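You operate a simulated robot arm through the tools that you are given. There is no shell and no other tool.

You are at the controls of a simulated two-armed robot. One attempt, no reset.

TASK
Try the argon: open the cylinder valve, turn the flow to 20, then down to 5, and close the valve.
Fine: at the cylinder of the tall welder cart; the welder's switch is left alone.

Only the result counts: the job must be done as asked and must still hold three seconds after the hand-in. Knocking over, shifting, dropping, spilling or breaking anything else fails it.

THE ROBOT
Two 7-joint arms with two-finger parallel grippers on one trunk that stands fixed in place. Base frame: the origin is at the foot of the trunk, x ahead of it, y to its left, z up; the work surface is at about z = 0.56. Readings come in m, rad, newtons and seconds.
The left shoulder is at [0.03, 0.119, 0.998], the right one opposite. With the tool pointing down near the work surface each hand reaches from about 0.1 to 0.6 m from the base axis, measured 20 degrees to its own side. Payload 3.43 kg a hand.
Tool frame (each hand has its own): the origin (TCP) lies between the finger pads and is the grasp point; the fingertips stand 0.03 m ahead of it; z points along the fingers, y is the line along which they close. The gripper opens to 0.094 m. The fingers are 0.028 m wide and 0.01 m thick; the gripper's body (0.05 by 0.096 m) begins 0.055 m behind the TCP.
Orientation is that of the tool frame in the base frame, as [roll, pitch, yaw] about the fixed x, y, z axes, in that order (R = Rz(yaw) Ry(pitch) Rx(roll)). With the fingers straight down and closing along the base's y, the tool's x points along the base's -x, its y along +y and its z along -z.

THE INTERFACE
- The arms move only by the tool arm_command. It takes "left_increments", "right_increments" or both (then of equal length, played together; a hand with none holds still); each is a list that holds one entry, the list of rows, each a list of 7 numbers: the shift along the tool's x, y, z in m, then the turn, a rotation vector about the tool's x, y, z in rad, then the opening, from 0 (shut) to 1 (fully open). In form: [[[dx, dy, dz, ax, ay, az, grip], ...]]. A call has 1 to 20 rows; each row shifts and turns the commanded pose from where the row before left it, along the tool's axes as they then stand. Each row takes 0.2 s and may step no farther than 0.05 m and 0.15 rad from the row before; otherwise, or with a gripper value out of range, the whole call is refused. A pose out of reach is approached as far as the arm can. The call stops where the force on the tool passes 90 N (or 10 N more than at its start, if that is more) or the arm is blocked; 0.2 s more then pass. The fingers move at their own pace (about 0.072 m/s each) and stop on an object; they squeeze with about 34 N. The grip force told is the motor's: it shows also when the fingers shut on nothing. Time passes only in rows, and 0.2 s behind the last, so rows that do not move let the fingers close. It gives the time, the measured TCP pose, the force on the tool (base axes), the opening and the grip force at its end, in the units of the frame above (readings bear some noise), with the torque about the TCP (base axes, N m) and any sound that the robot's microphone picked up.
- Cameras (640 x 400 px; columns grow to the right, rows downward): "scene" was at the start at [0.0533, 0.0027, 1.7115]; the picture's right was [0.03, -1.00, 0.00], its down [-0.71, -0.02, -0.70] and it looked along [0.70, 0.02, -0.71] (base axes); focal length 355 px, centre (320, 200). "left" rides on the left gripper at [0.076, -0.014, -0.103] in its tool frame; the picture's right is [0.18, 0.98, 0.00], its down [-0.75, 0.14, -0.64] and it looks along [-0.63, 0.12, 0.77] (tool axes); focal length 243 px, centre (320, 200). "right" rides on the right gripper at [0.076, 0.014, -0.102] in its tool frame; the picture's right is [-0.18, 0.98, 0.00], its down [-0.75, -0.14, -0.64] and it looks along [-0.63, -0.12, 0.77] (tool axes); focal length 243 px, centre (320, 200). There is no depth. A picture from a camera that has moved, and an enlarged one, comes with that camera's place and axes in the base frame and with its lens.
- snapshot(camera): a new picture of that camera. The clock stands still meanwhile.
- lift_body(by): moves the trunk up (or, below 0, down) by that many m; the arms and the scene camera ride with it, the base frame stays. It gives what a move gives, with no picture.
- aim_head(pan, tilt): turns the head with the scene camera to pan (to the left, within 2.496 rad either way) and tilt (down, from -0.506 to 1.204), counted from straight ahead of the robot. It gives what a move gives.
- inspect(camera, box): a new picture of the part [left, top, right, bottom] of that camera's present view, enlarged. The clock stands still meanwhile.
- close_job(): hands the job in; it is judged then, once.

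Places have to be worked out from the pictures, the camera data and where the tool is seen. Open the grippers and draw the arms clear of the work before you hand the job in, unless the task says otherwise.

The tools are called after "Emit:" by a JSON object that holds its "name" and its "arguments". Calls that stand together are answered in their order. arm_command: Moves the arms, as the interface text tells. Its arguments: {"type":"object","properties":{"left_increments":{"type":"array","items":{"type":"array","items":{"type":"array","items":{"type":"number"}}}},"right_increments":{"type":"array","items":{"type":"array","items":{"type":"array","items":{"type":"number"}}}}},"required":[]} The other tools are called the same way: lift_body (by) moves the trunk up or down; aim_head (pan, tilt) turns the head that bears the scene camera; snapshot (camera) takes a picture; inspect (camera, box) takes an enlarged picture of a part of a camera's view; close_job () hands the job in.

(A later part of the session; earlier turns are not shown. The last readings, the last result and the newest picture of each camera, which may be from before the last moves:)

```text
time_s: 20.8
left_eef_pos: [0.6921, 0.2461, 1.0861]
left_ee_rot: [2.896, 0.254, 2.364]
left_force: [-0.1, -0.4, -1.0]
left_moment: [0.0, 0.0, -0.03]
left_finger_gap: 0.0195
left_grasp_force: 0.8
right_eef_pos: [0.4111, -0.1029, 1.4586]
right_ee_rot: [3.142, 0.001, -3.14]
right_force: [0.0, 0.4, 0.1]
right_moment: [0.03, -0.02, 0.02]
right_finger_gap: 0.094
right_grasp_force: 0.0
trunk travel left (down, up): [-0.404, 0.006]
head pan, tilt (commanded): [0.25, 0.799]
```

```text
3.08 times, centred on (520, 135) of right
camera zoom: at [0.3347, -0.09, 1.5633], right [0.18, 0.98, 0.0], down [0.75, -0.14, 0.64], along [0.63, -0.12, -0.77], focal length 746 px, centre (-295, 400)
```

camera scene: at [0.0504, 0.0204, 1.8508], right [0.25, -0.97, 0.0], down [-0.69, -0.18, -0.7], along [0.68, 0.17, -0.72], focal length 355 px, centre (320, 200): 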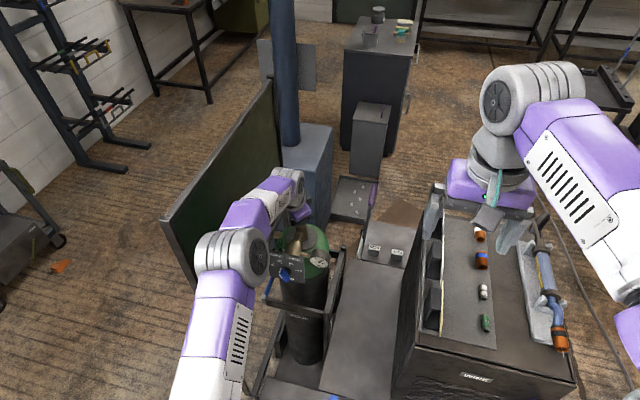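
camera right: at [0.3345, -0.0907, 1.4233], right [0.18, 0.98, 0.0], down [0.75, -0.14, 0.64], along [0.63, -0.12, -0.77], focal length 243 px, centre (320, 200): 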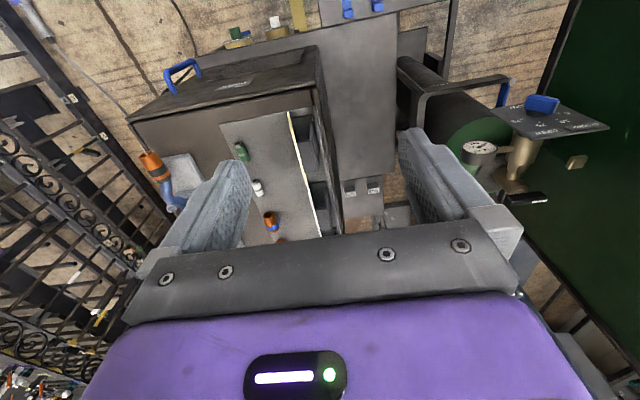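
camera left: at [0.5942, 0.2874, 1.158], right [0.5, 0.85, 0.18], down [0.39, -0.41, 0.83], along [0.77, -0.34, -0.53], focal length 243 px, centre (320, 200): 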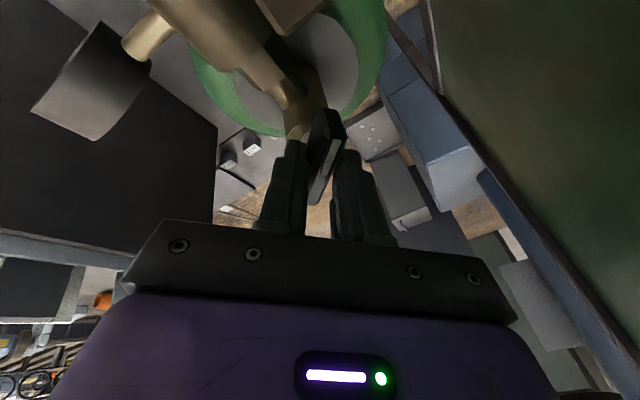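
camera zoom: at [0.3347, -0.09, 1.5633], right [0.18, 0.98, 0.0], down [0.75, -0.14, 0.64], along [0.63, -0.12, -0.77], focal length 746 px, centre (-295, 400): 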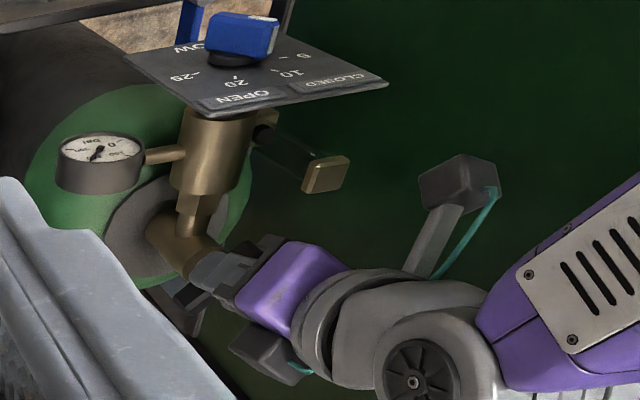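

The bar follows the fingers and the gauge holds at about 200 bar. I'll continue to about a quarter turn and see whether a stop appears.

Emit:
{"name": "arm_command", "arguments": {"left_increments": [[[0, 0, 0, 0, 0, -0.1, 0.2], [0, 0, 0, 0, 0, -0.1, 0.2], [0, 0, 0, 0, 0, -0.1, 0.2], [0, 0, 0, 0, 0, -0.1, 0.2], [0, 0, 0, 0, 0, -0.1, 0.2], [0, 0, 0, 0, 0, -0.1, 0.2], [0, 0, 0, 0, 0, -0.1, 0.2]]]}}

Emit:
{"name": "inspect", "arguments": {"camera": "left", "box": [240, 90, 400, 220]}}

Emit:
{"name": "snapshot", "arguments": {"camera": "scene"}}

Emit:
{"name": "inspect", "arguments": {"camera": "right", "box": [440, 70, 600, 200]}}

```text
time_s: 22.4
left_eef_pos: [0.6906, 0.2469, 1.0859]
left_ee_rot: [3.123, 0.351, 3.09]
left_force: [-1.2, -2.7, 1.2]
left_moment: [-0.06, 0.03, -0.09]
left_finger_gap: 0.02
left_grasp_force: 1.4
right_eef_pos: [0.4098, -0.1043, 1.4599]
right_ee_rot: [3.141, 0.001, -3.14]
right_force: [-0.4, 0.2, 0.1]
right_moment: [0.01, 0.01, -0.03]
right_finger_gap: 0.094
right_grasp_force: 0.1
trunk travel left (down, up): [-0.404, 0.006]
head pan, tilt (commanded): [0.25, 0.799]
```

```text
3.08 times, centred on (320, 155) of left
camera zoom: at [0.5839, 0.2355, 1.1548], right [-0.13, 0.99, -0.05], down [0.49, 0.1, 0.86], along [0.86, 0.09, -0.5], focal length 746 px, centre (320, 338)
```

zoom: 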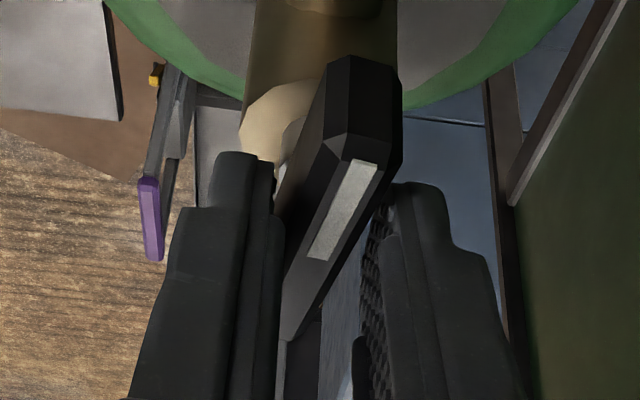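

```text
taken
camera scene: at [0.0503, 0.0197, 1.8509], right [0.25, -0.97, 0.0], down [-0.69, -0.18, -0.7], along [0.68, 0.17, -0.72], focal length 355 px, centre (320, 200)
```

scene: 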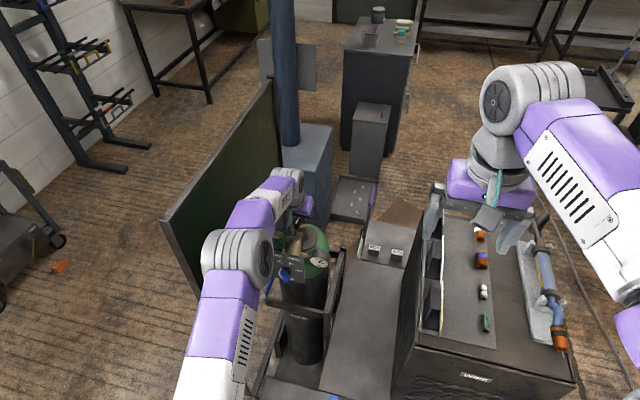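

```text
3.08 times, centred on (520, 135) of right
camera zoom: at [0.3346, -0.0906, 1.5633], right [0.18, 0.98, 0.0], down [0.75, -0.14, 0.64], along [0.63, -0.12, -0.77], focal length 746 px, centre (-295, 400)
```

zoom: 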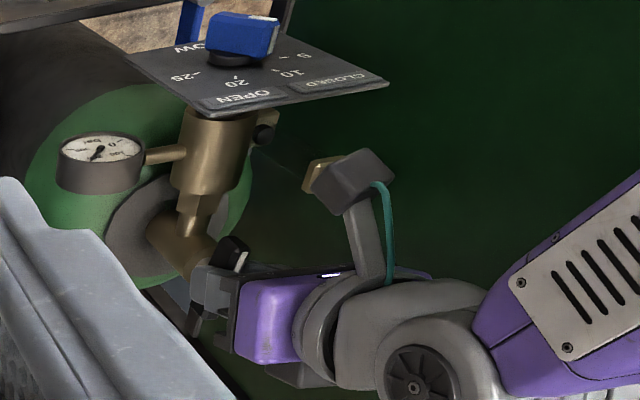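

There's now slight torque and the bar lags the fingers by several degrees at roughly 85–90°, so this may be the stop. I'll turn one small step more and see whether the resistance rises.

Emit:
{"name": "arm_command", "arguments": {"left_increments": [[[0, 0, 0, 0, 0, -0.06, 0.2], [0, 0, 0, 0, 0, -0.06, 0.2]]]}}

Emit:
{"name": "inspect", "arguments": {"camera": "left", "box": [240, 90, 400, 220]}}

```text
time_s: 23.0
left_eef_pos: [0.6923, 0.2455, 1.0863]
left_ee_rot: [-3.114, 0.349, -3.067]
left_force: [-1.7, -4.4, 0.2]
left_moment: [-0.08, 0.09, -0.12]
left_finger_gap: 0.0211
left_grasp_force: 1.8
right_eef_pos: [0.4103, -0.1039, 1.4597]
right_ee_rot: [3.142, 0.001, -3.139]
right_force: [1.2, -0.4, -0.8]
right_moment: [-0.02, 0.01, 0.02]
right_finger_gap: 0.0939
right_grasp_force: 0.0
trunk travel left (down, up): [-0.404, 0.006]
head pan, tilt (commanded): [0.25, 0.799]
```

```text
3.08 times, centred on (320, 155) of left
camera zoom: at [0.5852, 0.2259, 1.1553], right [-0.24, 0.97, -0.09], down [0.48, 0.19, 0.86], along [0.85, 0.16, -0.51], focal length 746 px, centre (320, 338)
```

zoom: 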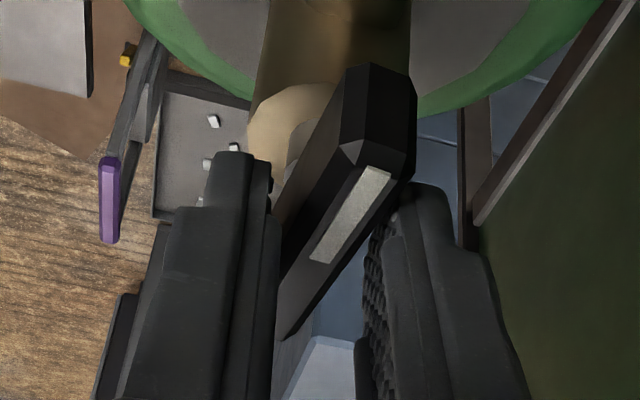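

The fingers are now being spread while the bar stays, about 82–88° turned, which looks like the open stop. I'll squeeze briefly to press the bar fully to the stop and read the moment.

Emit:
{"name": "arm_command", "arguments": {"left_increments": [[[0, 0, 0, 0, 0, 0.03, 0.15], [0, 0, 0, 0, 0, 0.03, 0.1], [0, 0, 0, 0, 0, 0, 0.05], [0, 0, 0, 0, 0, 0, 0.05]]]}}

Emit:
{"name": "inspect", "arguments": {"camera": "left", "box": [240, 90, 400, 220]}}

Emit:
{"name": "inspect", "arguments": {"camera": "scene", "box": [255, 210, 345, 290]}}

```text
time_s: 24.0
left_eef_pos: [0.6929, 0.2453, 1.0858]
left_ee_rot: [-3.139, 0.353, -3.13]
left_force: [2.1, -4.5, 1.0]
left_moment: [0.06, -0.31, -0.03]
left_finger_gap: 0.0137
left_grasp_force: 44.3
right_eef_pos: [0.4103, -0.105, 1.4596]
right_ee_rot: [3.141, 0.001, -3.139]
right_force: [1.2, 0.2, 0.4]
right_moment: [-0.03, -0.02, -0.01]
right_finger_gap: 0.094
right_grasp_force: 0.1
trunk travel left (down, up): [-0.404, 0.006]
head pan, tilt (commanded): [0.25, 0.799]
```

```text
3.08 times, centred on (320, 155) of left
camera zoom: at [0.5848, 0.2299, 1.155], right [-0.18, 0.98, -0.07], down [0.48, 0.15, 0.86], along [0.86, 0.12, -0.5], focal length 746 px, centre (320, 338)
```

zoom: 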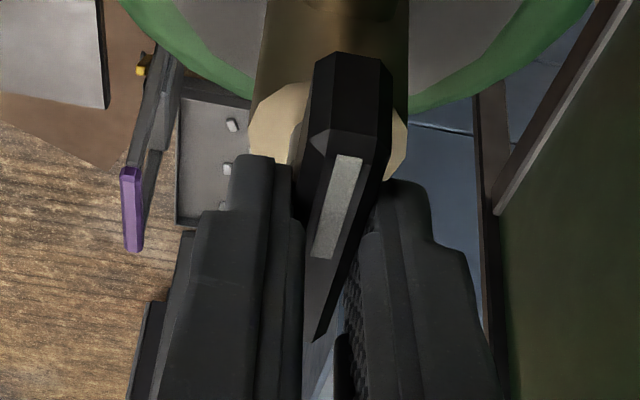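

```text
5.00 times, centred on (300, 250) of scene
camera zoom: at [0.0505, 0.0191, 1.8509], right [0.25, -0.97, 0.0], down [-0.69, -0.18, -0.7], along [0.68, 0.17, -0.72], focal length 1776 px, centre (420, -50)
```

zoom: 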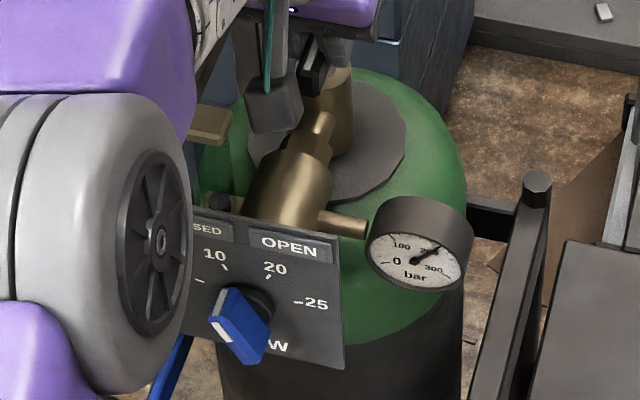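

The squeeze aligned the bar with the fingers at about 90° (13.7 mm thick) with no notable resisting moment, so the stop isn't proven. I'll turn 0.12 rad more with this grip and read the moment.

Emit:
{"name": "arm_command", "arguments": {"left_increments": [[[0, 0, 0, 0, 0, -0.06, 0.05], [0, 0, 0, 0, 0, -0.06, 0.05]]]}}

Emit:
{"name": "inspect", "arguments": {"camera": "left", "box": [240, 90, 400, 220]}}

```text
time_s: 24.6
left_eef_pos: [0.6918, 0.2465, 1.0858]
left_ee_rot: [-3.094, 0.351, -3.005]
left_force: [1.5, -7.3, -0.7]
left_moment: [0.88, -0.61, -0.09]
left_finger_gap: 0.014
left_grasp_force: 45.1
right_eef_pos: [0.4127, -0.1063, 1.4599]
right_ee_rot: [3.141, 0.001, -3.139]
right_force: [0.4, 0.4, -0.5]
right_moment: [0.04, -0.02, 0.0]
right_finger_gap: 0.094
right_grasp_force: 0.0
trunk travel left (down, up): [-0.404, 0.006]
head pan, tilt (commanded): [0.25, 0.799]
```

```text
3.08 times, centred on (320, 155) of left
camera zoom: at [0.5869, 0.2209, 1.1557], right [-0.29, 0.95, -0.11], down [0.46, 0.24, 0.85], along [0.84, 0.2, -0.51], focal length 746 px, centre (320, 338)
```

zoom: 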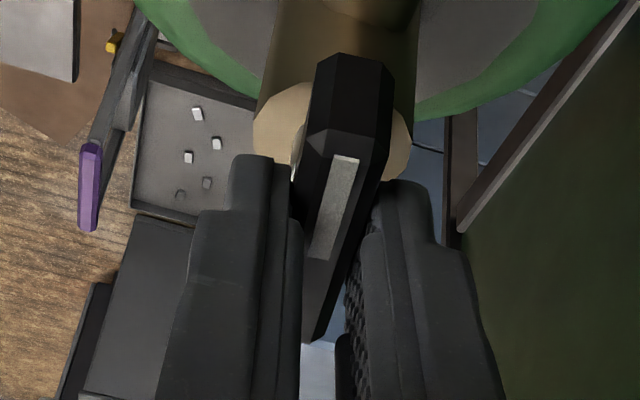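

The bar followed, so there's no stop yet at about 97°. I'll relax the squeeze slightly and keep turning, looking for the true end stop.

Emit:
{"name": "arm_command", "arguments": {"left_increments": [[[0, 0, 0, 0, 0, 0, 0.17], [0, 0, 0, 0, 0, -0.08, 0.17], [0, 0, 0, 0, 0, -0.08, 0.17], [0, 0, 0, 0, 0, -0.08, 0.17], [0, 0, 0, 0, 0, -0.08, 0.17]]]}}

Emit:
{"name": "inspect", "arguments": {"camera": "left", "box": [240, 90, 400, 220]}}

Emit:
{"name": "snapshot", "arguments": {"camera": "scene"}}

```text
time_s: 25.8
left_eef_pos: [0.692, 0.2474, 1.0861]
left_ee_rot: [-2.985, 0.317, -2.664]
left_force: [1.0, -4.9, 0.2]
left_moment: [-0.02, -0.04, -0.08]
left_finger_gap: 0.0184
left_grasp_force: 2.4
right_eef_pos: [0.4113, -0.1041, 1.4604]
right_ee_rot: [3.141, 0.0, -3.141]
right_force: [0.0, -0.3, -0.3]
right_moment: [-0.03, -0.01, -0.01]
right_finger_gap: 0.0941
right_grasp_force: 0.0
trunk travel left (down, up): [-0.404, 0.006]
head pan, tilt (commanded): [0.25, 0.799]
```

```text
3.08 times, centred on (320, 155) of left
camera zoom: at [0.5975, 0.2, 1.1597], right [-0.56, 0.8, -0.2], down [0.36, 0.46, 0.82], along [0.75, 0.38, -0.54], focal length 746 px, centre (320, 338)
```

zoom: 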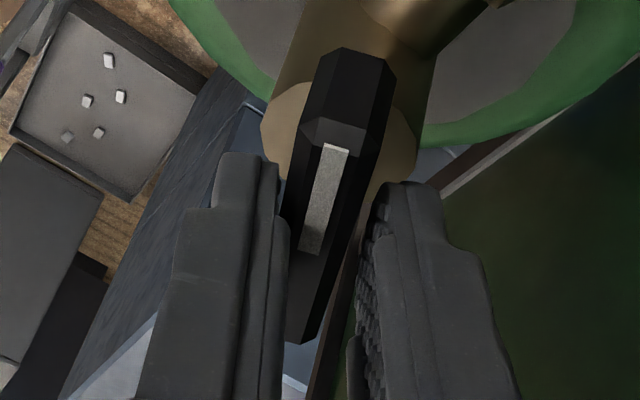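

```text
taken
camera scene: at [0.0504, 0.0198, 1.8509], right [0.25, -0.97, 0.0], down [-0.69, -0.18, -0.7], along [0.68, 0.17, -0.72], focal length 355 px, centre (320, 200)
```

scene: 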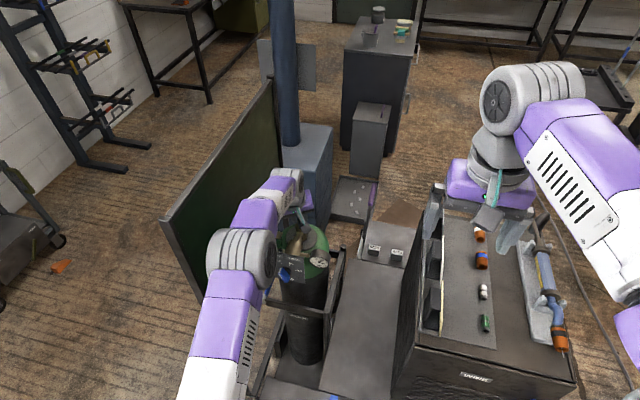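

The bar keeps following (about 115°) with only friction-level loads. I'll continue turning toward 150–180°.

Emit:
{"name": "arm_command", "arguments": {"left_increments": [[[0, 0, 0, 0, 0, -0.08, 0.18], [0, 0, 0, 0, 0, -0.08, 0.18], [0, 0, 0, 0, 0, -0.08, 0.18], [0, 0, 0, 0, 0, -0.08, 0.18], [0, 0, 0, 0, 0, -0.08, 0.18], [0, 0, 0, 0, 0, -0.08, 0.18]]]}}

Emit:
{"name": "inspect", "arguments": {"camera": "left", "box": [240, 90, 400, 220]}}

Emit:
{"name": "inspect", "arguments": {"camera": "scene", "box": [200, 150, 360, 290]}}

```text
time_s: 27.2
left_eef_pos: [0.6927, 0.2463, 1.0869]
left_ee_rot: [-2.856, 0.209, -2.18]
left_force: [3.7, -3.3, 2.6]
left_moment: [0.43, 0.14, -0.06]
left_finger_gap: 0.0186
left_grasp_force: 31.5
right_eef_pos: [0.4115, -0.104, 1.4603]
right_ee_rot: [3.141, -0.002, -3.14]
right_force: [-0.2, -0.1, -0.4]
right_moment: [0.01, -0.02, 0.03]
right_finger_gap: 0.0939
right_grasp_force: 0.2
trunk travel left (down, up): [-0.404, 0.006]
head pan, tilt (commanded): [0.25, 0.799]
```

```text
3.08 times, centred on (320, 155) of left
camera zoom: at [0.6242, 0.1762, 1.1695], right [-0.84, 0.44, -0.31], down [0.09, 0.69, 0.72], along [0.53, 0.58, -0.62], focal length 746 px, centre (320, 338)
```

zoom: 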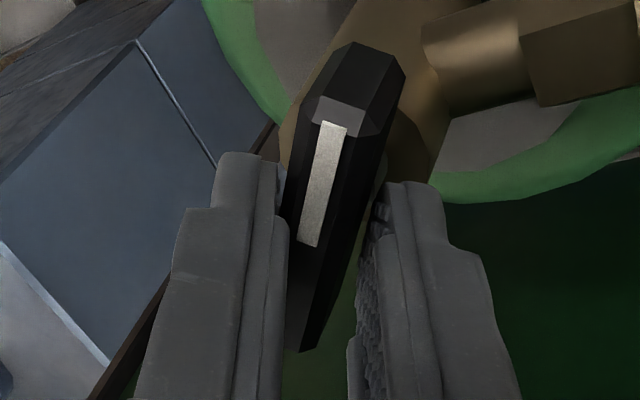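

```text
2.86 times, centred on (280, 220) of scene
camera zoom: at [0.0504, 0.0195, 1.8509], right [0.25, -0.97, 0.0], down [-0.69, -0.18, -0.7], along [0.68, 0.17, -0.72], focal length 1015 px, centre (434, 143)
```

zoom: 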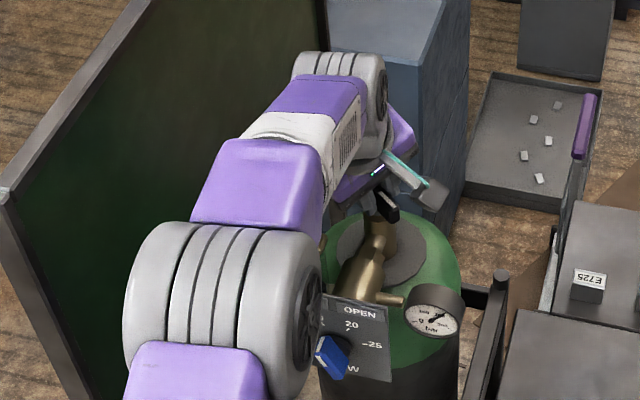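

The bar is at about 145° and still turning freely. I'll open the fingers slightly for the tilt and continue toward 180°.

Emit:
{"name": "arm_command", "arguments": {"left_increments": [[[0, 0, 0, 0, 0, -0.08, 0.2], [0, 0, 0, 0, 0, -0.08, 0.2], [0, 0, 0, 0, 0, -0.08, 0.2], [0, 0, 0, 0, 0, -0.08, 0.2], [0, 0, 0, 0, 0, -0.08, 0.2], [0, 0, 0, 0, 0, -0.08, 0.2]]]}}

Emit:
{"name": "inspect", "arguments": {"camera": "left", "box": [240, 90, 400, 220]}}

Emit:
{"name": "inspect", "arguments": {"camera": "right", "box": [440, 70, 600, 200]}}

```text
time_s: 28.6
left_eef_pos: [0.6927, 0.246, 1.087]
left_ee_rot: [-2.793, 0.056, -1.721]
left_force: [-0.7, 0.0, 2.4]
left_moment: [0.15, 0.44, -0.05]
left_finger_gap: 0.0199
left_grasp_force: 5.8
right_eef_pos: [0.4116, -0.1039, 1.4592]
right_ee_rot: [3.141, 0.0, -3.139]
right_force: [-0.3, 0.6, -0.3]
right_moment: [0.0, 0.02, -0.01]
right_finger_gap: 0.0938
right_grasp_force: 0.0
trunk travel left (down, up): [-0.404, 0.006]
head pan, tilt (commanded): [0.25, 0.799]
```

```text
3.08 times, centred on (320, 155) of left
camera zoom: at [0.6579, 0.169, 1.1814], right [-0.94, -0.02, -0.34], down [-0.24, 0.77, 0.6], along [0.25, 0.64, -0.72], focal length 746 px, centre (320, 338)
```

zoom: 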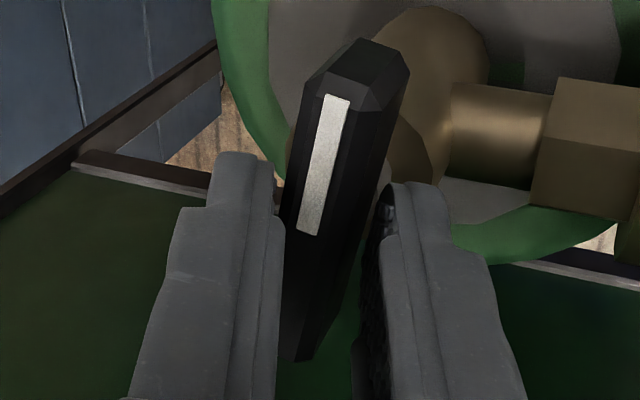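

```text
3.08 times, centred on (520, 135) of right
camera zoom: at [0.3347, -0.0901, 1.5634], right [0.18, 0.98, 0.0], down [0.75, -0.14, 0.64], along [0.63, -0.12, -0.77], focal length 746 px, centre (-295, 400)
```

zoom: 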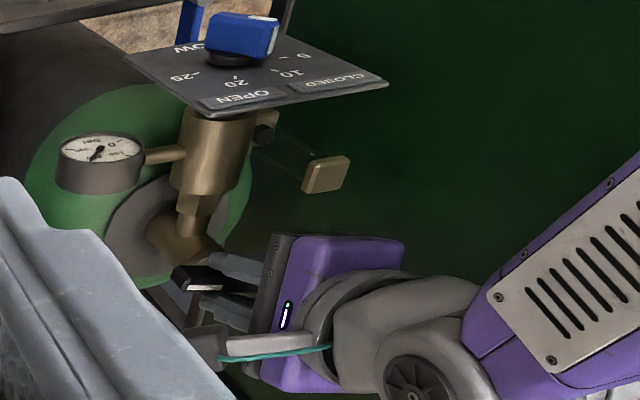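

The bar is at about 170° with the white end now almost at −y (right, the OPEN side), and the loads are still small. I'll turn about 0.3 rad more to look for the stop.

Emit:
{"name": "arm_command", "arguments": {"left_increments": [[[0, 0, 0, 0, 0, -0.08, 0.2], [0, 0, 0, 0, 0, -0.08, 0.2], [0, 0, 0, 0, 0, -0.08, 0.2], [0, 0, 0, 0, 0, -0.08, 0.2]]]}}

Emit:
{"name": "inspect", "arguments": {"camera": "left", "box": [240, 90, 400, 220]}}

Emit:
{"name": "snapshot", "arguments": {"camera": "scene"}}

```text
time_s: 29.6
left_eef_pos: [0.6924, 0.2463, 1.0868]
left_ee_rot: [-2.796, -0.05, -1.425]
left_force: [-0.1, -1.7, 3.1]
left_moment: [1.13, 0.82, -1.52]
left_finger_gap: 0.0226
left_grasp_force: 45.5
right_eef_pos: [0.4113, -0.1039, 1.4594]
right_ee_rot: [3.141, -0.001, -3.14]
right_force: [0.4, 0.4, -0.2]
right_moment: [0.0, -0.02, -0.02]
right_finger_gap: 0.0941
right_grasp_force: 0.1
trunk travel left (down, up): [-0.404, 0.006]
head pan, tilt (commanded): [0.25, 0.799]
```

```text
3.08 times, centred on (320, 155) of left
camera zoom: at [0.6802, 0.1726, 1.1902], right [-0.89, -0.33, -0.32], down [-0.46, 0.72, 0.52], along [0.06, 0.61, -0.79], focal length 746 px, centre (320, 338)
```

zoom: 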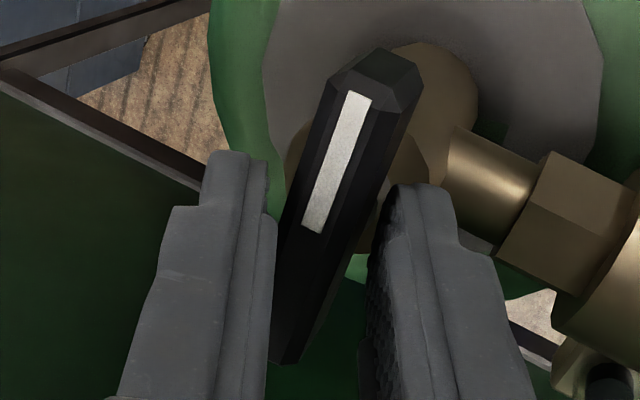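

```text
taken
camera scene: at [0.05, 0.0198, 1.8509], right [0.25, -0.97, 0.0], down [-0.69, -0.18, -0.7], along [0.68, 0.17, -0.72], focal length 355 px, centre (320, 200)
```

scene: 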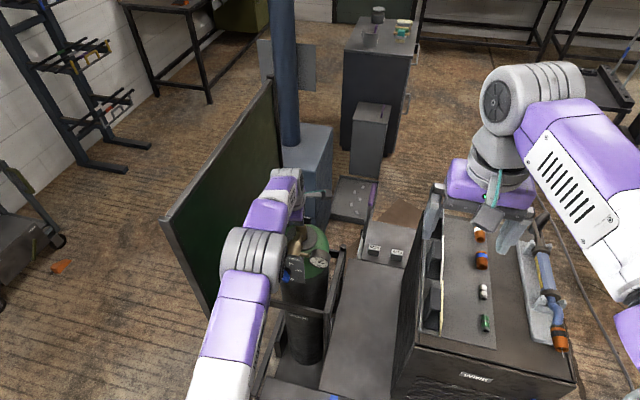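

A clear stop: −1.5 N·m with the bar at about 180° (white end toward OPEN). I'll unload by turning back slightly, open the fingers and back straight out along the tool axis.

Emit:
{"name": "arm_command", "arguments": {"left_increments": [[[0, 0, 0, 0, 0, 0.08, 0.25], [0, 0, 0, 0, 0, 0.08, 0.3], [0, 0, 0, 0, 0, 0, 0.5], [0, 0, 0, 0, 0, 0, 0.5], [0, 0, -0.015, 0, 0, 0, 0.5], [0, 0, -0.02, 0, 0, 0, 0.5], [0, 0, -0.025, 0, 0, 0, 0.5], [0, 0, -0.03, 0, 0, 0, 0.5], [0, 0, -0.03, 0, 0, 0, 0.5]]]}}

Emit:
{"name": "snapshot", "arguments": {"camera": "left"}}

Emit:
{"name": "inspect", "arguments": {"camera": "scene", "box": [200, 170, 360, 290]}}

Emit:
{"name": "inspect", "arguments": {"camera": "right", "box": [440, 70, 600, 200]}}

```text
time_s: 31.6
left_eef_pos: [0.6501, 0.2462, 1.1997]
left_ee_rot: [-2.792, 0.0, -1.573]
left_force: [0.6, -0.3, -0.6]
left_moment: [0.01, 0.0, -0.02]
left_finger_gap: 0.047
left_grasp_force: 0.0
right_eef_pos: [0.4104, -0.1026, 1.4605]
right_ee_rot: [-3.141, -0.001, -3.14]
right_force: [-1.1, 0.4, 0.2]
right_moment: [0.0, 0.03, -0.02]
right_finger_gap: 0.0937
right_grasp_force: 0.0
trunk travel left (down, up): [-0.404, 0.006]
head pan, tilt (commanded): [0.25, 0.799]
```

```text
taken
camera left: at [0.6271, 0.1698, 1.2987], right [-0.92, -0.18, -0.34], down [-0.35, 0.75, 0.55], along [0.15, 0.63, -0.76], focal length 243 px, centre (320, 200)
```

left: 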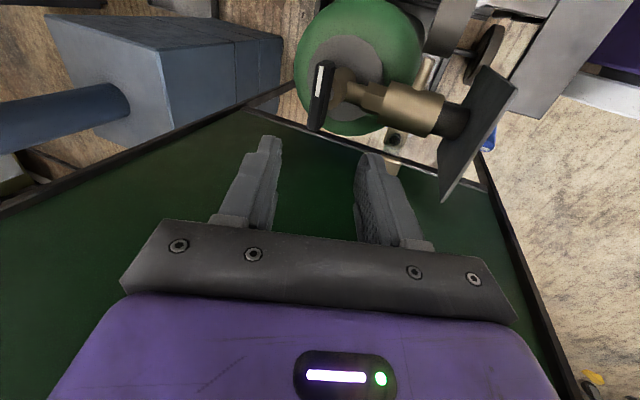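

```text
3.33 times, centred on (280, 230) of scene
camera zoom: at [0.0494, 0.0202, 1.8509], right [0.25, -0.97, 0.0], down [-0.69, -0.18, -0.7], along [0.68, 0.17, -0.72], focal length 1184 px, centre (453, 100)
```

zoom: 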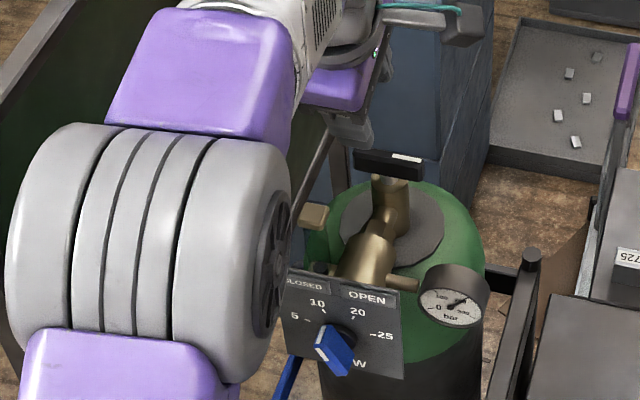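

```text
3.08 times, centred on (520, 135) of right
camera zoom: at [0.3338, -0.0902, 1.5636], right [0.18, 0.98, 0.0], down [0.75, -0.14, 0.64], along [0.63, -0.12, -0.77], focal length 746 px, centre (-295, 400)
```

zoom: 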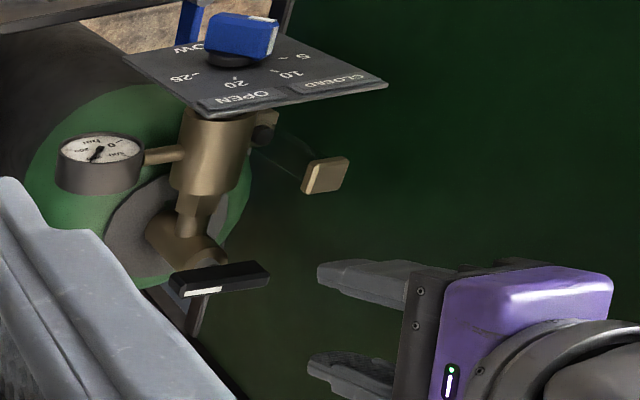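

The valve is fully open (white end right, gauge about 200 bar). Now for the knob: I'll retreat the left hand to about x=0.46 at z=1.2, then spin it back to neutral so it can be leveled to face the plate.

Emit:
{"name": "arm_command", "arguments": {"left_increments": [[[0, 0.0357, -0.013, 0, 0, 0, 0.5], [0, 0.0357, -0.013, 0, 0, 0, 0.5], [0, 0.0357, -0.013, 0, 0, 0, 0.5], [0, 0.0357, -0.013, 0, 0, 0, 0.5], [0, 0.0357, -0.013, 0, 0, 0, 0.5], [0, 0, 0, 0, 0, 0.1428, 0.5], [0, 0, 0, 0, 0, 0.1428, 0.5], [0, 0, 0, 0, 0, 0.1428, 0.5], [0, 0, 0, 0, 0, 0.1428, 0.5], [0, 0, 0, 0, 0, 0.1428, 0.5], [0, 0, 0, 0, 0, 0.1428, 0.5], [0, 0, 0, 0, 0, 0.1428, 0.5], [0, 0, 0, 0, 0, 0.1428, 0.5], [0, 0, 0, 0, 0, 0.1428, 0.5], [0, 0, 0, 0, 0, 0.1428, 0.5], [0, 0, 0, 0, 0, 0.1428, 0.5]]]}}

Emit:
{"name": "snapshot", "arguments": {"camera": "left"}}

Emit:
{"name": "snapshot", "arguments": {"camera": "scene"}}

Emit:
{"name": "snapshot", "arguments": {"camera": "right"}}

```text
time_s: 35.0
left_eef_pos: [0.4613, 0.2473, 1.1978]
left_ee_rot: [3.14, 0.351, 3.136]
left_force: [1.0, 0.0, -0.3]
left_moment: [0.01, 0.02, 0.03]
left_finger_gap: 0.0468
left_grasp_force: 0.0
right_eef_pos: [0.4124, -0.1031, 1.46]
right_ee_rot: [-3.141, 0.001, -3.141]
right_force: [0.7, -0.1, 0.5]
right_moment: [-0.04, 0.01, -0.03]
right_finger_gap: 0.094
right_grasp_force: 0.0
trunk travel left (down, up): [-0.404, 0.006]
head pan, tilt (commanded): [0.25, 0.799]
```

```text
taken
camera left: at [0.3531, 0.2326, 1.2671], right [-0.17, 0.98, -0.06], down [0.49, 0.14, 0.86], along [0.86, 0.12, -0.5], focal length 243 px, centre (320, 200)
```

left: 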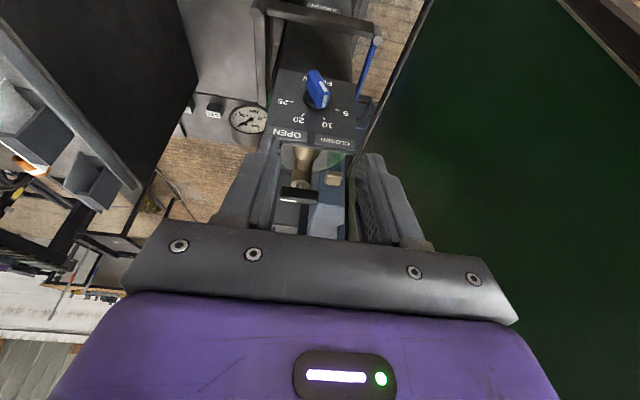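

```text
taken
camera scene: at [0.0504, 0.0205, 1.8508], right [0.25, -0.97, 0.0], down [-0.69, -0.18, -0.7], along [0.68, 0.17, -0.72], focal length 355 px, centre (320, 200)
```

scene: 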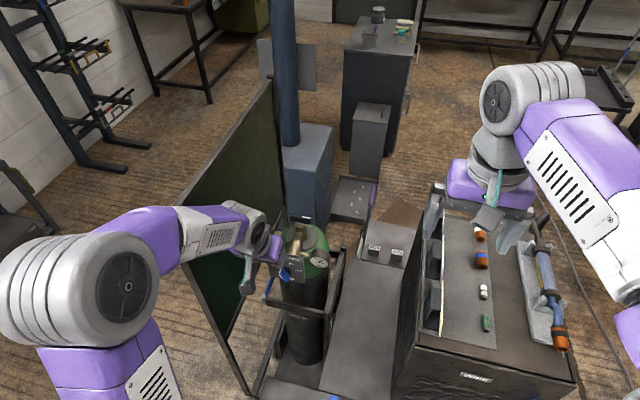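

```text
taken
camera right: at [0.3347, -0.0899, 1.5634], right [0.18, 0.98, 0.0], down [0.75, -0.14, 0.64], along [0.63, -0.12, -0.77], focal length 243 px, centre (320, 200)
```

right: 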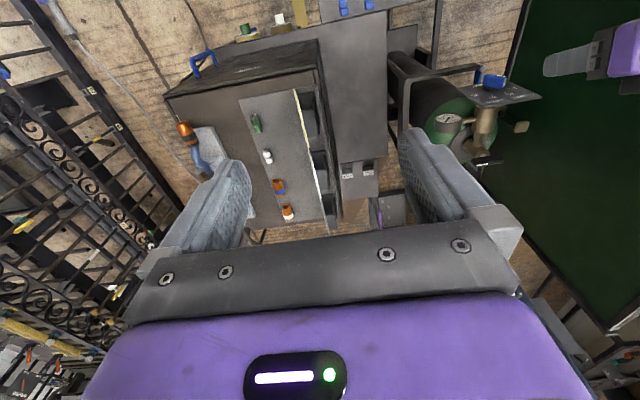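

The elbow swings outward but stays nearer to the robot than the screen's edge. I'll zoom at the knob and flow tube from here to refine their position and the pointer angle before leveling the tool.

Emit:
{"name": "inspect", "arguments": {"camera": "left", "box": [255, 55, 375, 160]}}

Emit:
{"name": "inspect", "arguments": {"camera": "scene", "box": [255, 215, 345, 295]}}

Emit:
{"name": "inspect", "arguments": {"camera": "right", "box": [430, 60, 550, 180]}}

```text
3.81 times, centred on (315, 108) of left
camera zoom: at [0.3531, 0.2326, 1.2671], right [-0.17, 0.98, -0.06], down [0.49, 0.14, 0.86], along [0.86, 0.12, -0.5], focal length 924 px, centre (339, 552)
```

zoom: 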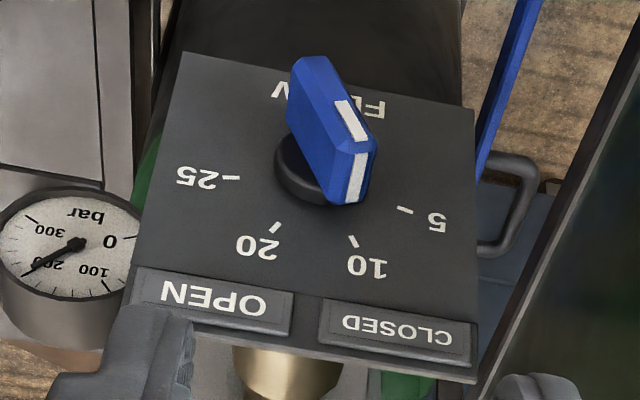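

```text
5.00 times, centred on (300, 255) of scene
camera zoom: at [0.0504, 0.0205, 1.8508], right [0.25, -0.97, 0.0], down [-0.69, -0.18, -0.7], along [0.68, 0.17, -0.72], focal length 1776 px, centre (420, -75)
```

zoom: 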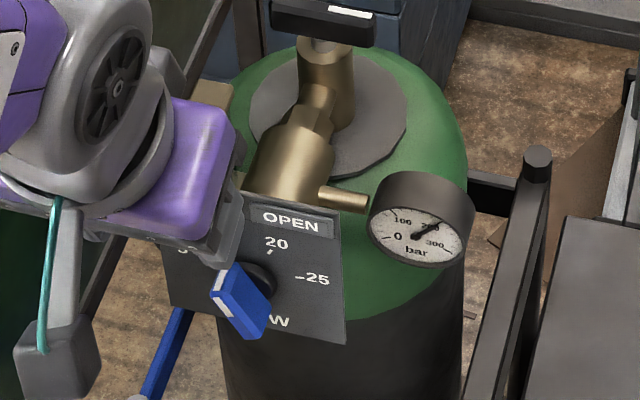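

```text
3.33 times, centred on (490, 120) of right
camera zoom: at [0.3347, -0.0899, 1.5634], right [0.18, 0.98, 0.0], down [0.75, -0.14, 0.64], along [0.63, -0.12, -0.77], focal length 809 px, centre (-247, 467)
```

zoom: 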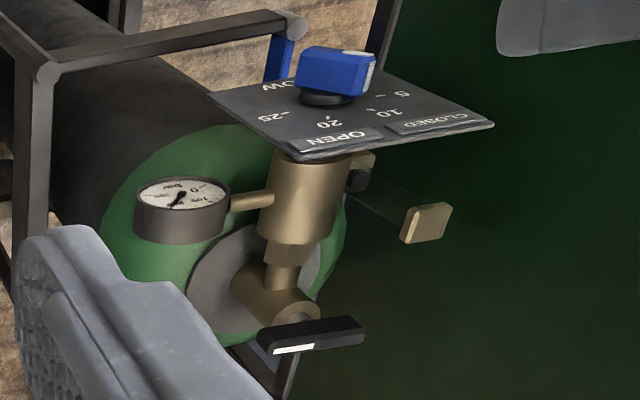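

I estimate the knob axis at y≈0.245, z≈1.019, its front face at x≈0.523 and the pointer at about 30° left of up, with scale marks at roughly ±24° (10/20) and ±74° (5/25). I'll check the flow tube from the right camera as well.

Emit:
{"name": "inspect", "arguments": {"camera": "right", "box": [480, 90, 540, 150]}}

Emit:
{"name": "inspect", "arguments": {"camera": "right", "box": [465, 60, 545, 120]}}

```text
6.67 times, centred on (510, 120) of right
camera zoom: at [0.3347, -0.0899, 1.5634], right [0.18, 0.98, 0.0], down [0.75, -0.14, 0.64], along [0.63, -0.12, -0.77], focal length 1618 px, centre (-947, 733)
```

zoom: 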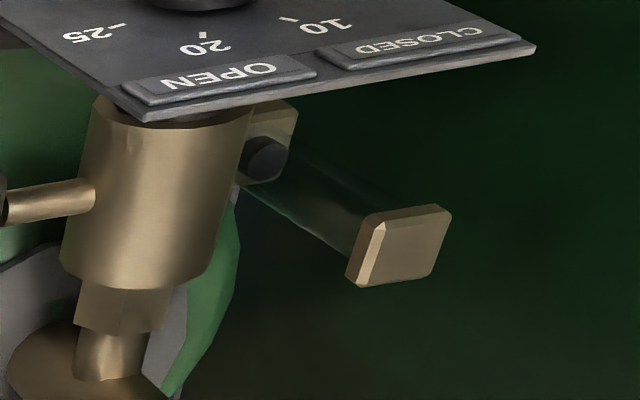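

```text
6.67 times, centred on (505, 90) of right
camera zoom: at [0.3347, -0.0899, 1.5634], right [0.18, 0.98, 0.0], down [0.75, -0.14, 0.64], along [0.63, -0.12, -0.77], focal length 1618 px, centre (-913, 933)
```

zoom: 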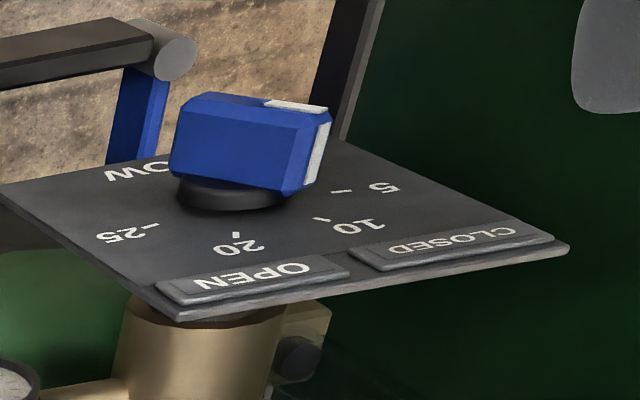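

The float sits at the bottom of the tube, so I'll watch whether it reacts to the knob. Now I'll level the tool to point straight ahead (+x) at the present standoff.

Emit:
{"name": "arm_command", "arguments": {"left_increments": [[[0, 0, 0, 0, -0.1355, 0, 0.5], [0, 0, 0, 0, -0.1355, 0, 0.5], [0, 0, 0, 0, -0.1355, 0, 0.5], [0, 0, 0, 0, -0.1355, 0, 0.5], [0, 0, 0, 0, -0.1355, 0, 0.5], [0, 0, 0, 0, -0.1355, 0, 0.5], [0, 0, 0, 0, -0.1355, 0, 0.5], [0, 0, 0, 0, -0.1355, 0, 0.5], [0, 0, 0, 0, -0.1355, 0, 0.5]]]}}

Emit:
{"name": "snapshot", "arguments": {"camera": "left"}}

Emit:
{"name": "snapshot", "arguments": {"camera": "scene"}}

```text
time_s: 37.0
left_eef_pos: [0.4616, 0.2466, 1.1982]
left_ee_rot: [2.116, 1.569, 2.114]
left_force: [0.6, -0.3, 0.0]
left_moment: [0.01, 0.01, -0.03]
left_finger_gap: 0.0471
left_grasp_force: 0.0
right_eef_pos: [0.4132, -0.1037, 1.4581]
right_ee_rot: [3.142, 0.0, -3.141]
right_force: [0.5, 0.2, -0.5]
right_moment: [-0.02, 0.01, -0.01]
right_finger_gap: 0.094
right_grasp_force: 0.0
trunk travel left (down, up): [-0.404, 0.006]
head pan, tilt (commanded): [0.25, 0.799]
```

```text
taken
camera left: at [0.3578, 0.2321, 1.1204], right [0.0, 0.98, -0.18], down [-0.64, 0.14, 0.75], along [0.77, 0.12, 0.63], focal length 243 px, centre (320, 200)
```

left: 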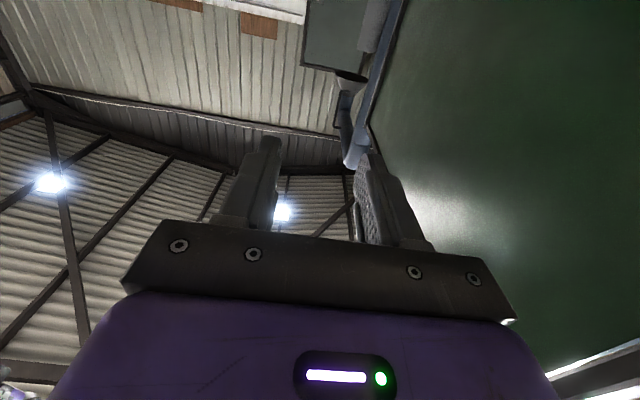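

```text
taken
camera scene: at [0.0515, 0.0203, 1.8508], right [0.25, -0.97, 0.0], down [-0.7, -0.18, -0.7], along [0.68, 0.17, -0.72], focal length 355 px, centre (320, 200)
```

scene: 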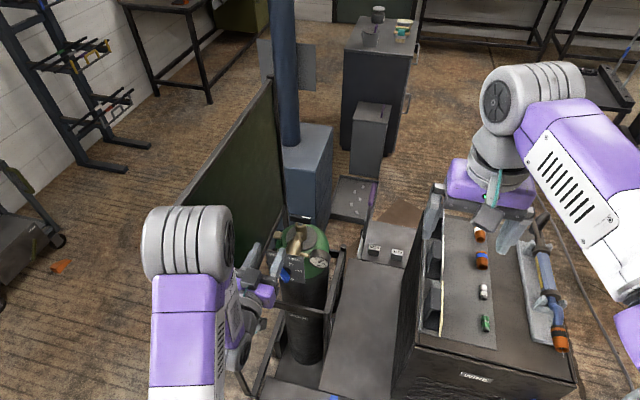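

Level pose reached with the elbow high and clear. I'll lower the hand to the knob's height (z≈1.019), keeping the fingertips about 3 cm short of the knob.

Emit:
{"name": "arm_command", "arguments": {"left_increments": [[[0.03, -0.0003, 0, 0, 0, 0, 0.5], [0.03, -0.0003, 0, 0, 0, 0, 0.5], [0.03, -0.0003, 0, 0, 0, 0, 0.5], [0.03, -0.0003, 0, 0, 0, 0, 0.5], [0.03, -0.0003, 0, 0, 0, 0, 0.5], [0.03, -0.0003, 0, 0, 0, 0, 0.5]]]}}

Emit:
{"name": "snapshot", "arguments": {"camera": "left"}}

Emit:
{"name": "snapshot", "arguments": {"camera": "scene"}}

Emit:
{"name": "inspect", "arguments": {"camera": "right", "box": [430, 30, 590, 160]}}

```text
time_s: 38.4
left_eef_pos: [0.4601, 0.2456, 1.0182]
left_ee_rot: [2.443, 1.569, 2.442]
left_force: [0.4, 0.4, 0.1]
left_moment: [-0.01, 0.04, 0.01]
left_finger_gap: 0.047
left_grasp_force: 0.1
right_eef_pos: [0.4117, -0.1034, 1.4601]
right_ee_rot: [-3.141, 0.0, -3.139]
right_force: [0.1, 0.5, -0.1]
right_moment: [-0.01, 0.02, -0.01]
right_finger_gap: 0.0941
right_grasp_force: 0.0
trunk travel left (down, up): [-0.404, 0.006]
head pan, tilt (commanded): [0.25, 0.799]
```

```text
taken
camera left: at [0.3571, 0.2309, 0.9402], right [0.0, 0.98, -0.18], down [-0.64, 0.14, 0.75], along [0.77, 0.12, 0.63], focal length 243 px, centre (320, 200)
```

left: 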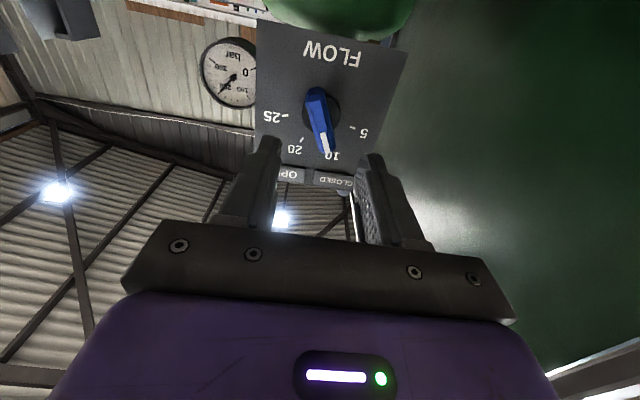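

```text
taken
camera scene: at [0.051, 0.021, 1.8508], right [0.25, -0.97, 0.0], down [-0.69, -0.18, -0.7], along [0.68, 0.17, -0.72], focal length 355 px, centre (320, 200)
```

scene: 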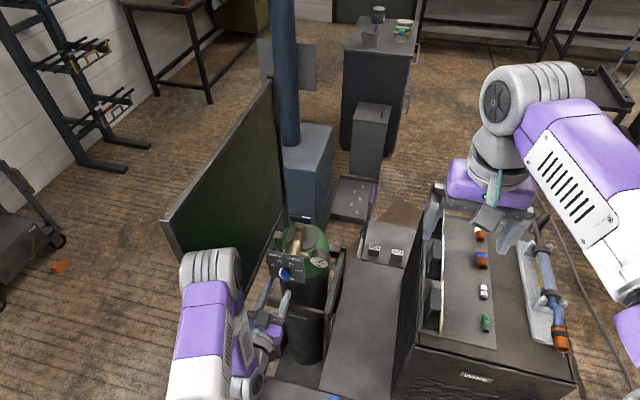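

```text
3.08 times, centred on (510, 95) of right
camera zoom: at [0.3352, -0.0895, 1.5632], right [0.18, 0.98, 0.0], down [0.75, -0.14, 0.64], along [0.63, -0.12, -0.77], focal length 746 px, centre (-265, 523)
```

zoom: 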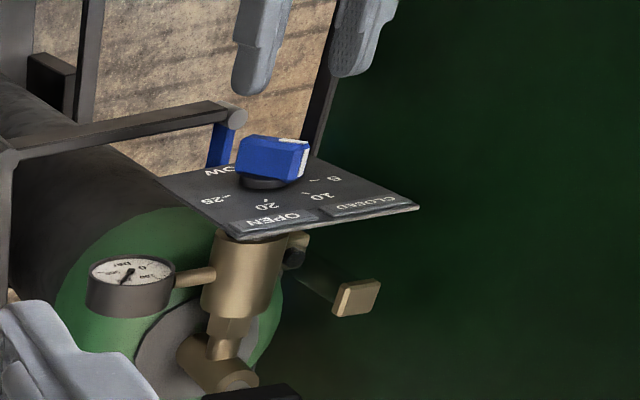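

The knob and scale are now directly in front of the left camera. I'll zoom to measure the pointer and mark angles accurately.

Emit:
{"name": "inspect", "arguments": {"camera": "left", "box": [250, 20, 420, 200]}}

Emit:
{"name": "inspect", "arguments": {"camera": "left", "box": [275, 70, 375, 170]}}

```text
2.22 times, centred on (335, 110) of left
camera zoom: at [0.3571, 0.2309, 0.9402], right [0.0, 0.98, -0.18], down [-0.64, 0.14, 0.75], along [0.77, 0.12, 0.63], focal length 539 px, centre (287, 400)
```

zoom: 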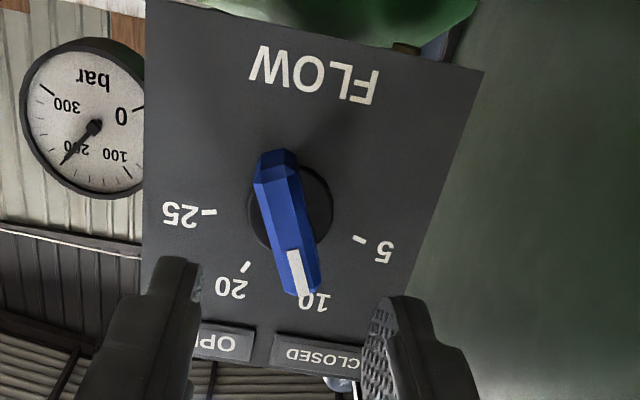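

```text
4.00 times, centred on (325, 120) of left
camera zoom: at [0.3571, 0.2309, 0.9402], right [0.0, 0.98, -0.18], down [-0.64, 0.14, 0.75], along [0.77, 0.12, 0.63], focal length 970 px, centre (300, 520)
```

zoom: 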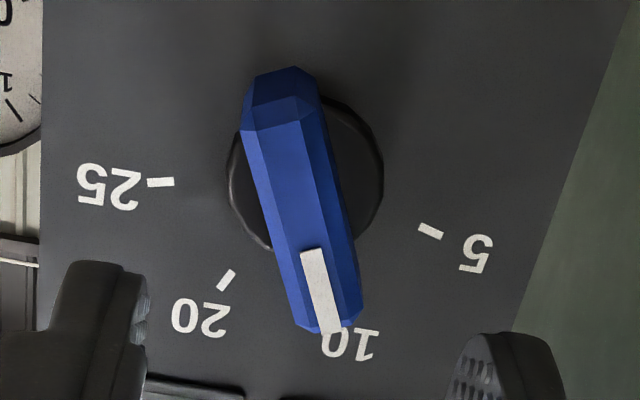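

Clear view: the knob axis is at about (y 0.2455, z 1.011), the pointer sits on 10 at about −25°, and the marks for 20 and 5 are at about +24.6° and −73.5°. I'll drop 7 mm and spin the tool by −25° so the fingers flank the knob's blade.

Emit:
{"name": "arm_command", "arguments": {"left_increments": [[[0.007, 0, 0, 0, 0, 0, 0.5], [0, 0, 0, 0, 0, -0.109, 0.5], [0, 0, 0, 0, 0, -0.109, 0.5], [0, 0, 0, 0, 0, -0.109, 0.5], [0, 0, 0, 0, 0, -0.109, 0.5]]]}}

Emit:
{"name": "inspect", "arguments": {"camera": "left", "box": [240, 30, 400, 190]}}

```text
time_s: 39.6
left_eef_pos: [0.4601, 0.2447, 1.0109]
left_ee_rot: [-1.573, 1.133, -1.571]
left_force: [0.1, 0.6, -0.8]
left_moment: [-0.01, -0.02, -0.01]
left_finger_gap: 0.0469
left_grasp_force: 0.0
right_eef_pos: [0.4115, -0.1031, 1.4596]
right_ee_rot: [-3.14, 0.0, -3.14]
right_force: [0.6, -0.4, -1.0]
right_moment: [0.02, 0.01, 0.0]
right_finger_gap: 0.0941
right_grasp_force: 0.1
trunk travel left (down, up): [-0.404, 0.006]
head pan, tilt (commanded): [0.25, 0.799]
```

```text
2.50 times, centred on (320, 110) of left
camera zoom: at [0.357, 0.2001, 0.9472], right [0.0, 0.81, -0.58], down [-0.64, 0.45, 0.62], along [0.77, 0.37, 0.52], focal length 606 px, centre (320, 425)
```

zoom: 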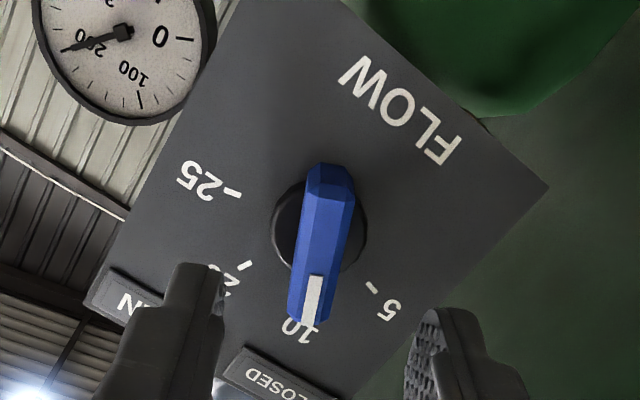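

The blade is aligned with the fingers (about −25°) and centered within a millimeter. I'll advance 48 mm so the fingertips flank the blade.

Emit:
{"name": "arm_command", "arguments": {"left_increments": [[[0, 0, 0.012, 0, 0, 0, 0.5], [0, 0, 0.012, 0, 0, 0, 0.5], [0, 0, 0.012, 0, 0, 0, 0.5], [0, 0, 0.012, 0, 0, 0, 0.5]]]}}

Emit:
{"name": "snapshot", "arguments": {"camera": "left"}}

Emit:
{"name": "inspect", "arguments": {"camera": "right", "box": [440, 30, 560, 130]}}

Emit:
{"name": "inspect", "arguments": {"camera": "scene", "box": [220, 220, 340, 340]}}

```text
time_s: 40.6
left_eef_pos: [0.5083, 0.246, 1.0119]
left_ee_rot: [-1.573, 1.135, -1.575]
left_force: [0.1, -0.4, 1.5]
left_moment: [0.0, -0.01, 0.01]
left_finger_gap: 0.0469
left_grasp_force: 0.1
right_eef_pos: [0.4109, -0.1037, 1.46]
right_ee_rot: [-3.139, 0.0, -3.14]
right_force: [-0.1, -0.4, 0.8]
right_moment: [0.0, 0.0, 0.0]
right_finger_gap: 0.0939
right_grasp_force: 0.1
trunk travel left (down, up): [-0.404, 0.006]
head pan, tilt (commanded): [0.25, 0.799]
```

```text
taken
camera left: at [0.4053, 0.1998, 0.9473], right [0.0, 0.81, -0.58], down [-0.64, 0.45, 0.62], along [0.77, 0.37, 0.52], focal length 243 px, centre (320, 200)
```

left: 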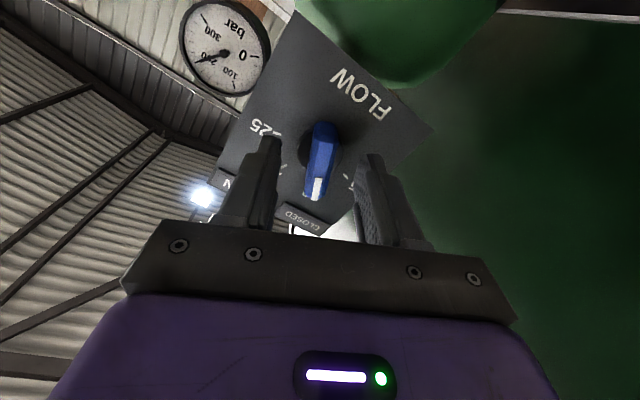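

```text
4.00 times, centred on (500, 80) of right
camera zoom: at [0.3348, -0.09, 1.5633], right [0.18, 0.98, 0.0], down [0.75, -0.14, 0.64], along [0.63, -0.12, -0.77], focal length 970 px, centre (-400, 680)
```

zoom: 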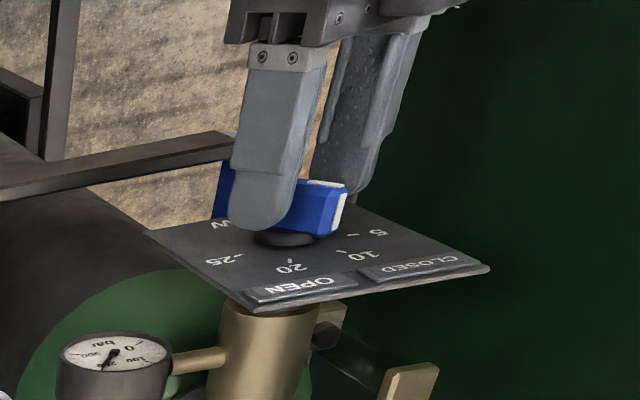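

```text
3.33 times, centred on (280, 280) of scene
camera zoom: at [0.0506, 0.0204, 1.8508], right [0.25, -0.97, 0.0], down [-0.69, -0.18, -0.7], along [0.68, 0.17, -0.72], focal length 1184 px, centre (453, -67)
```

zoom: 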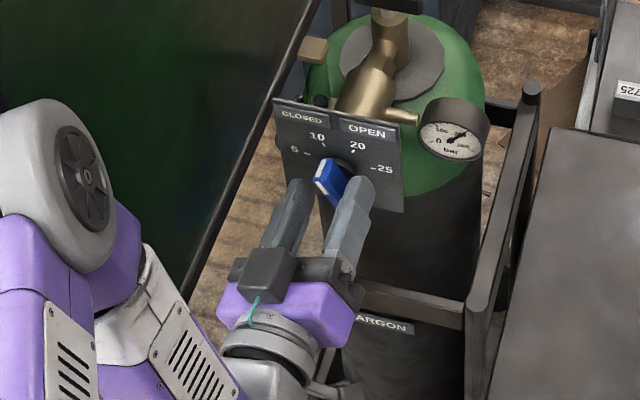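

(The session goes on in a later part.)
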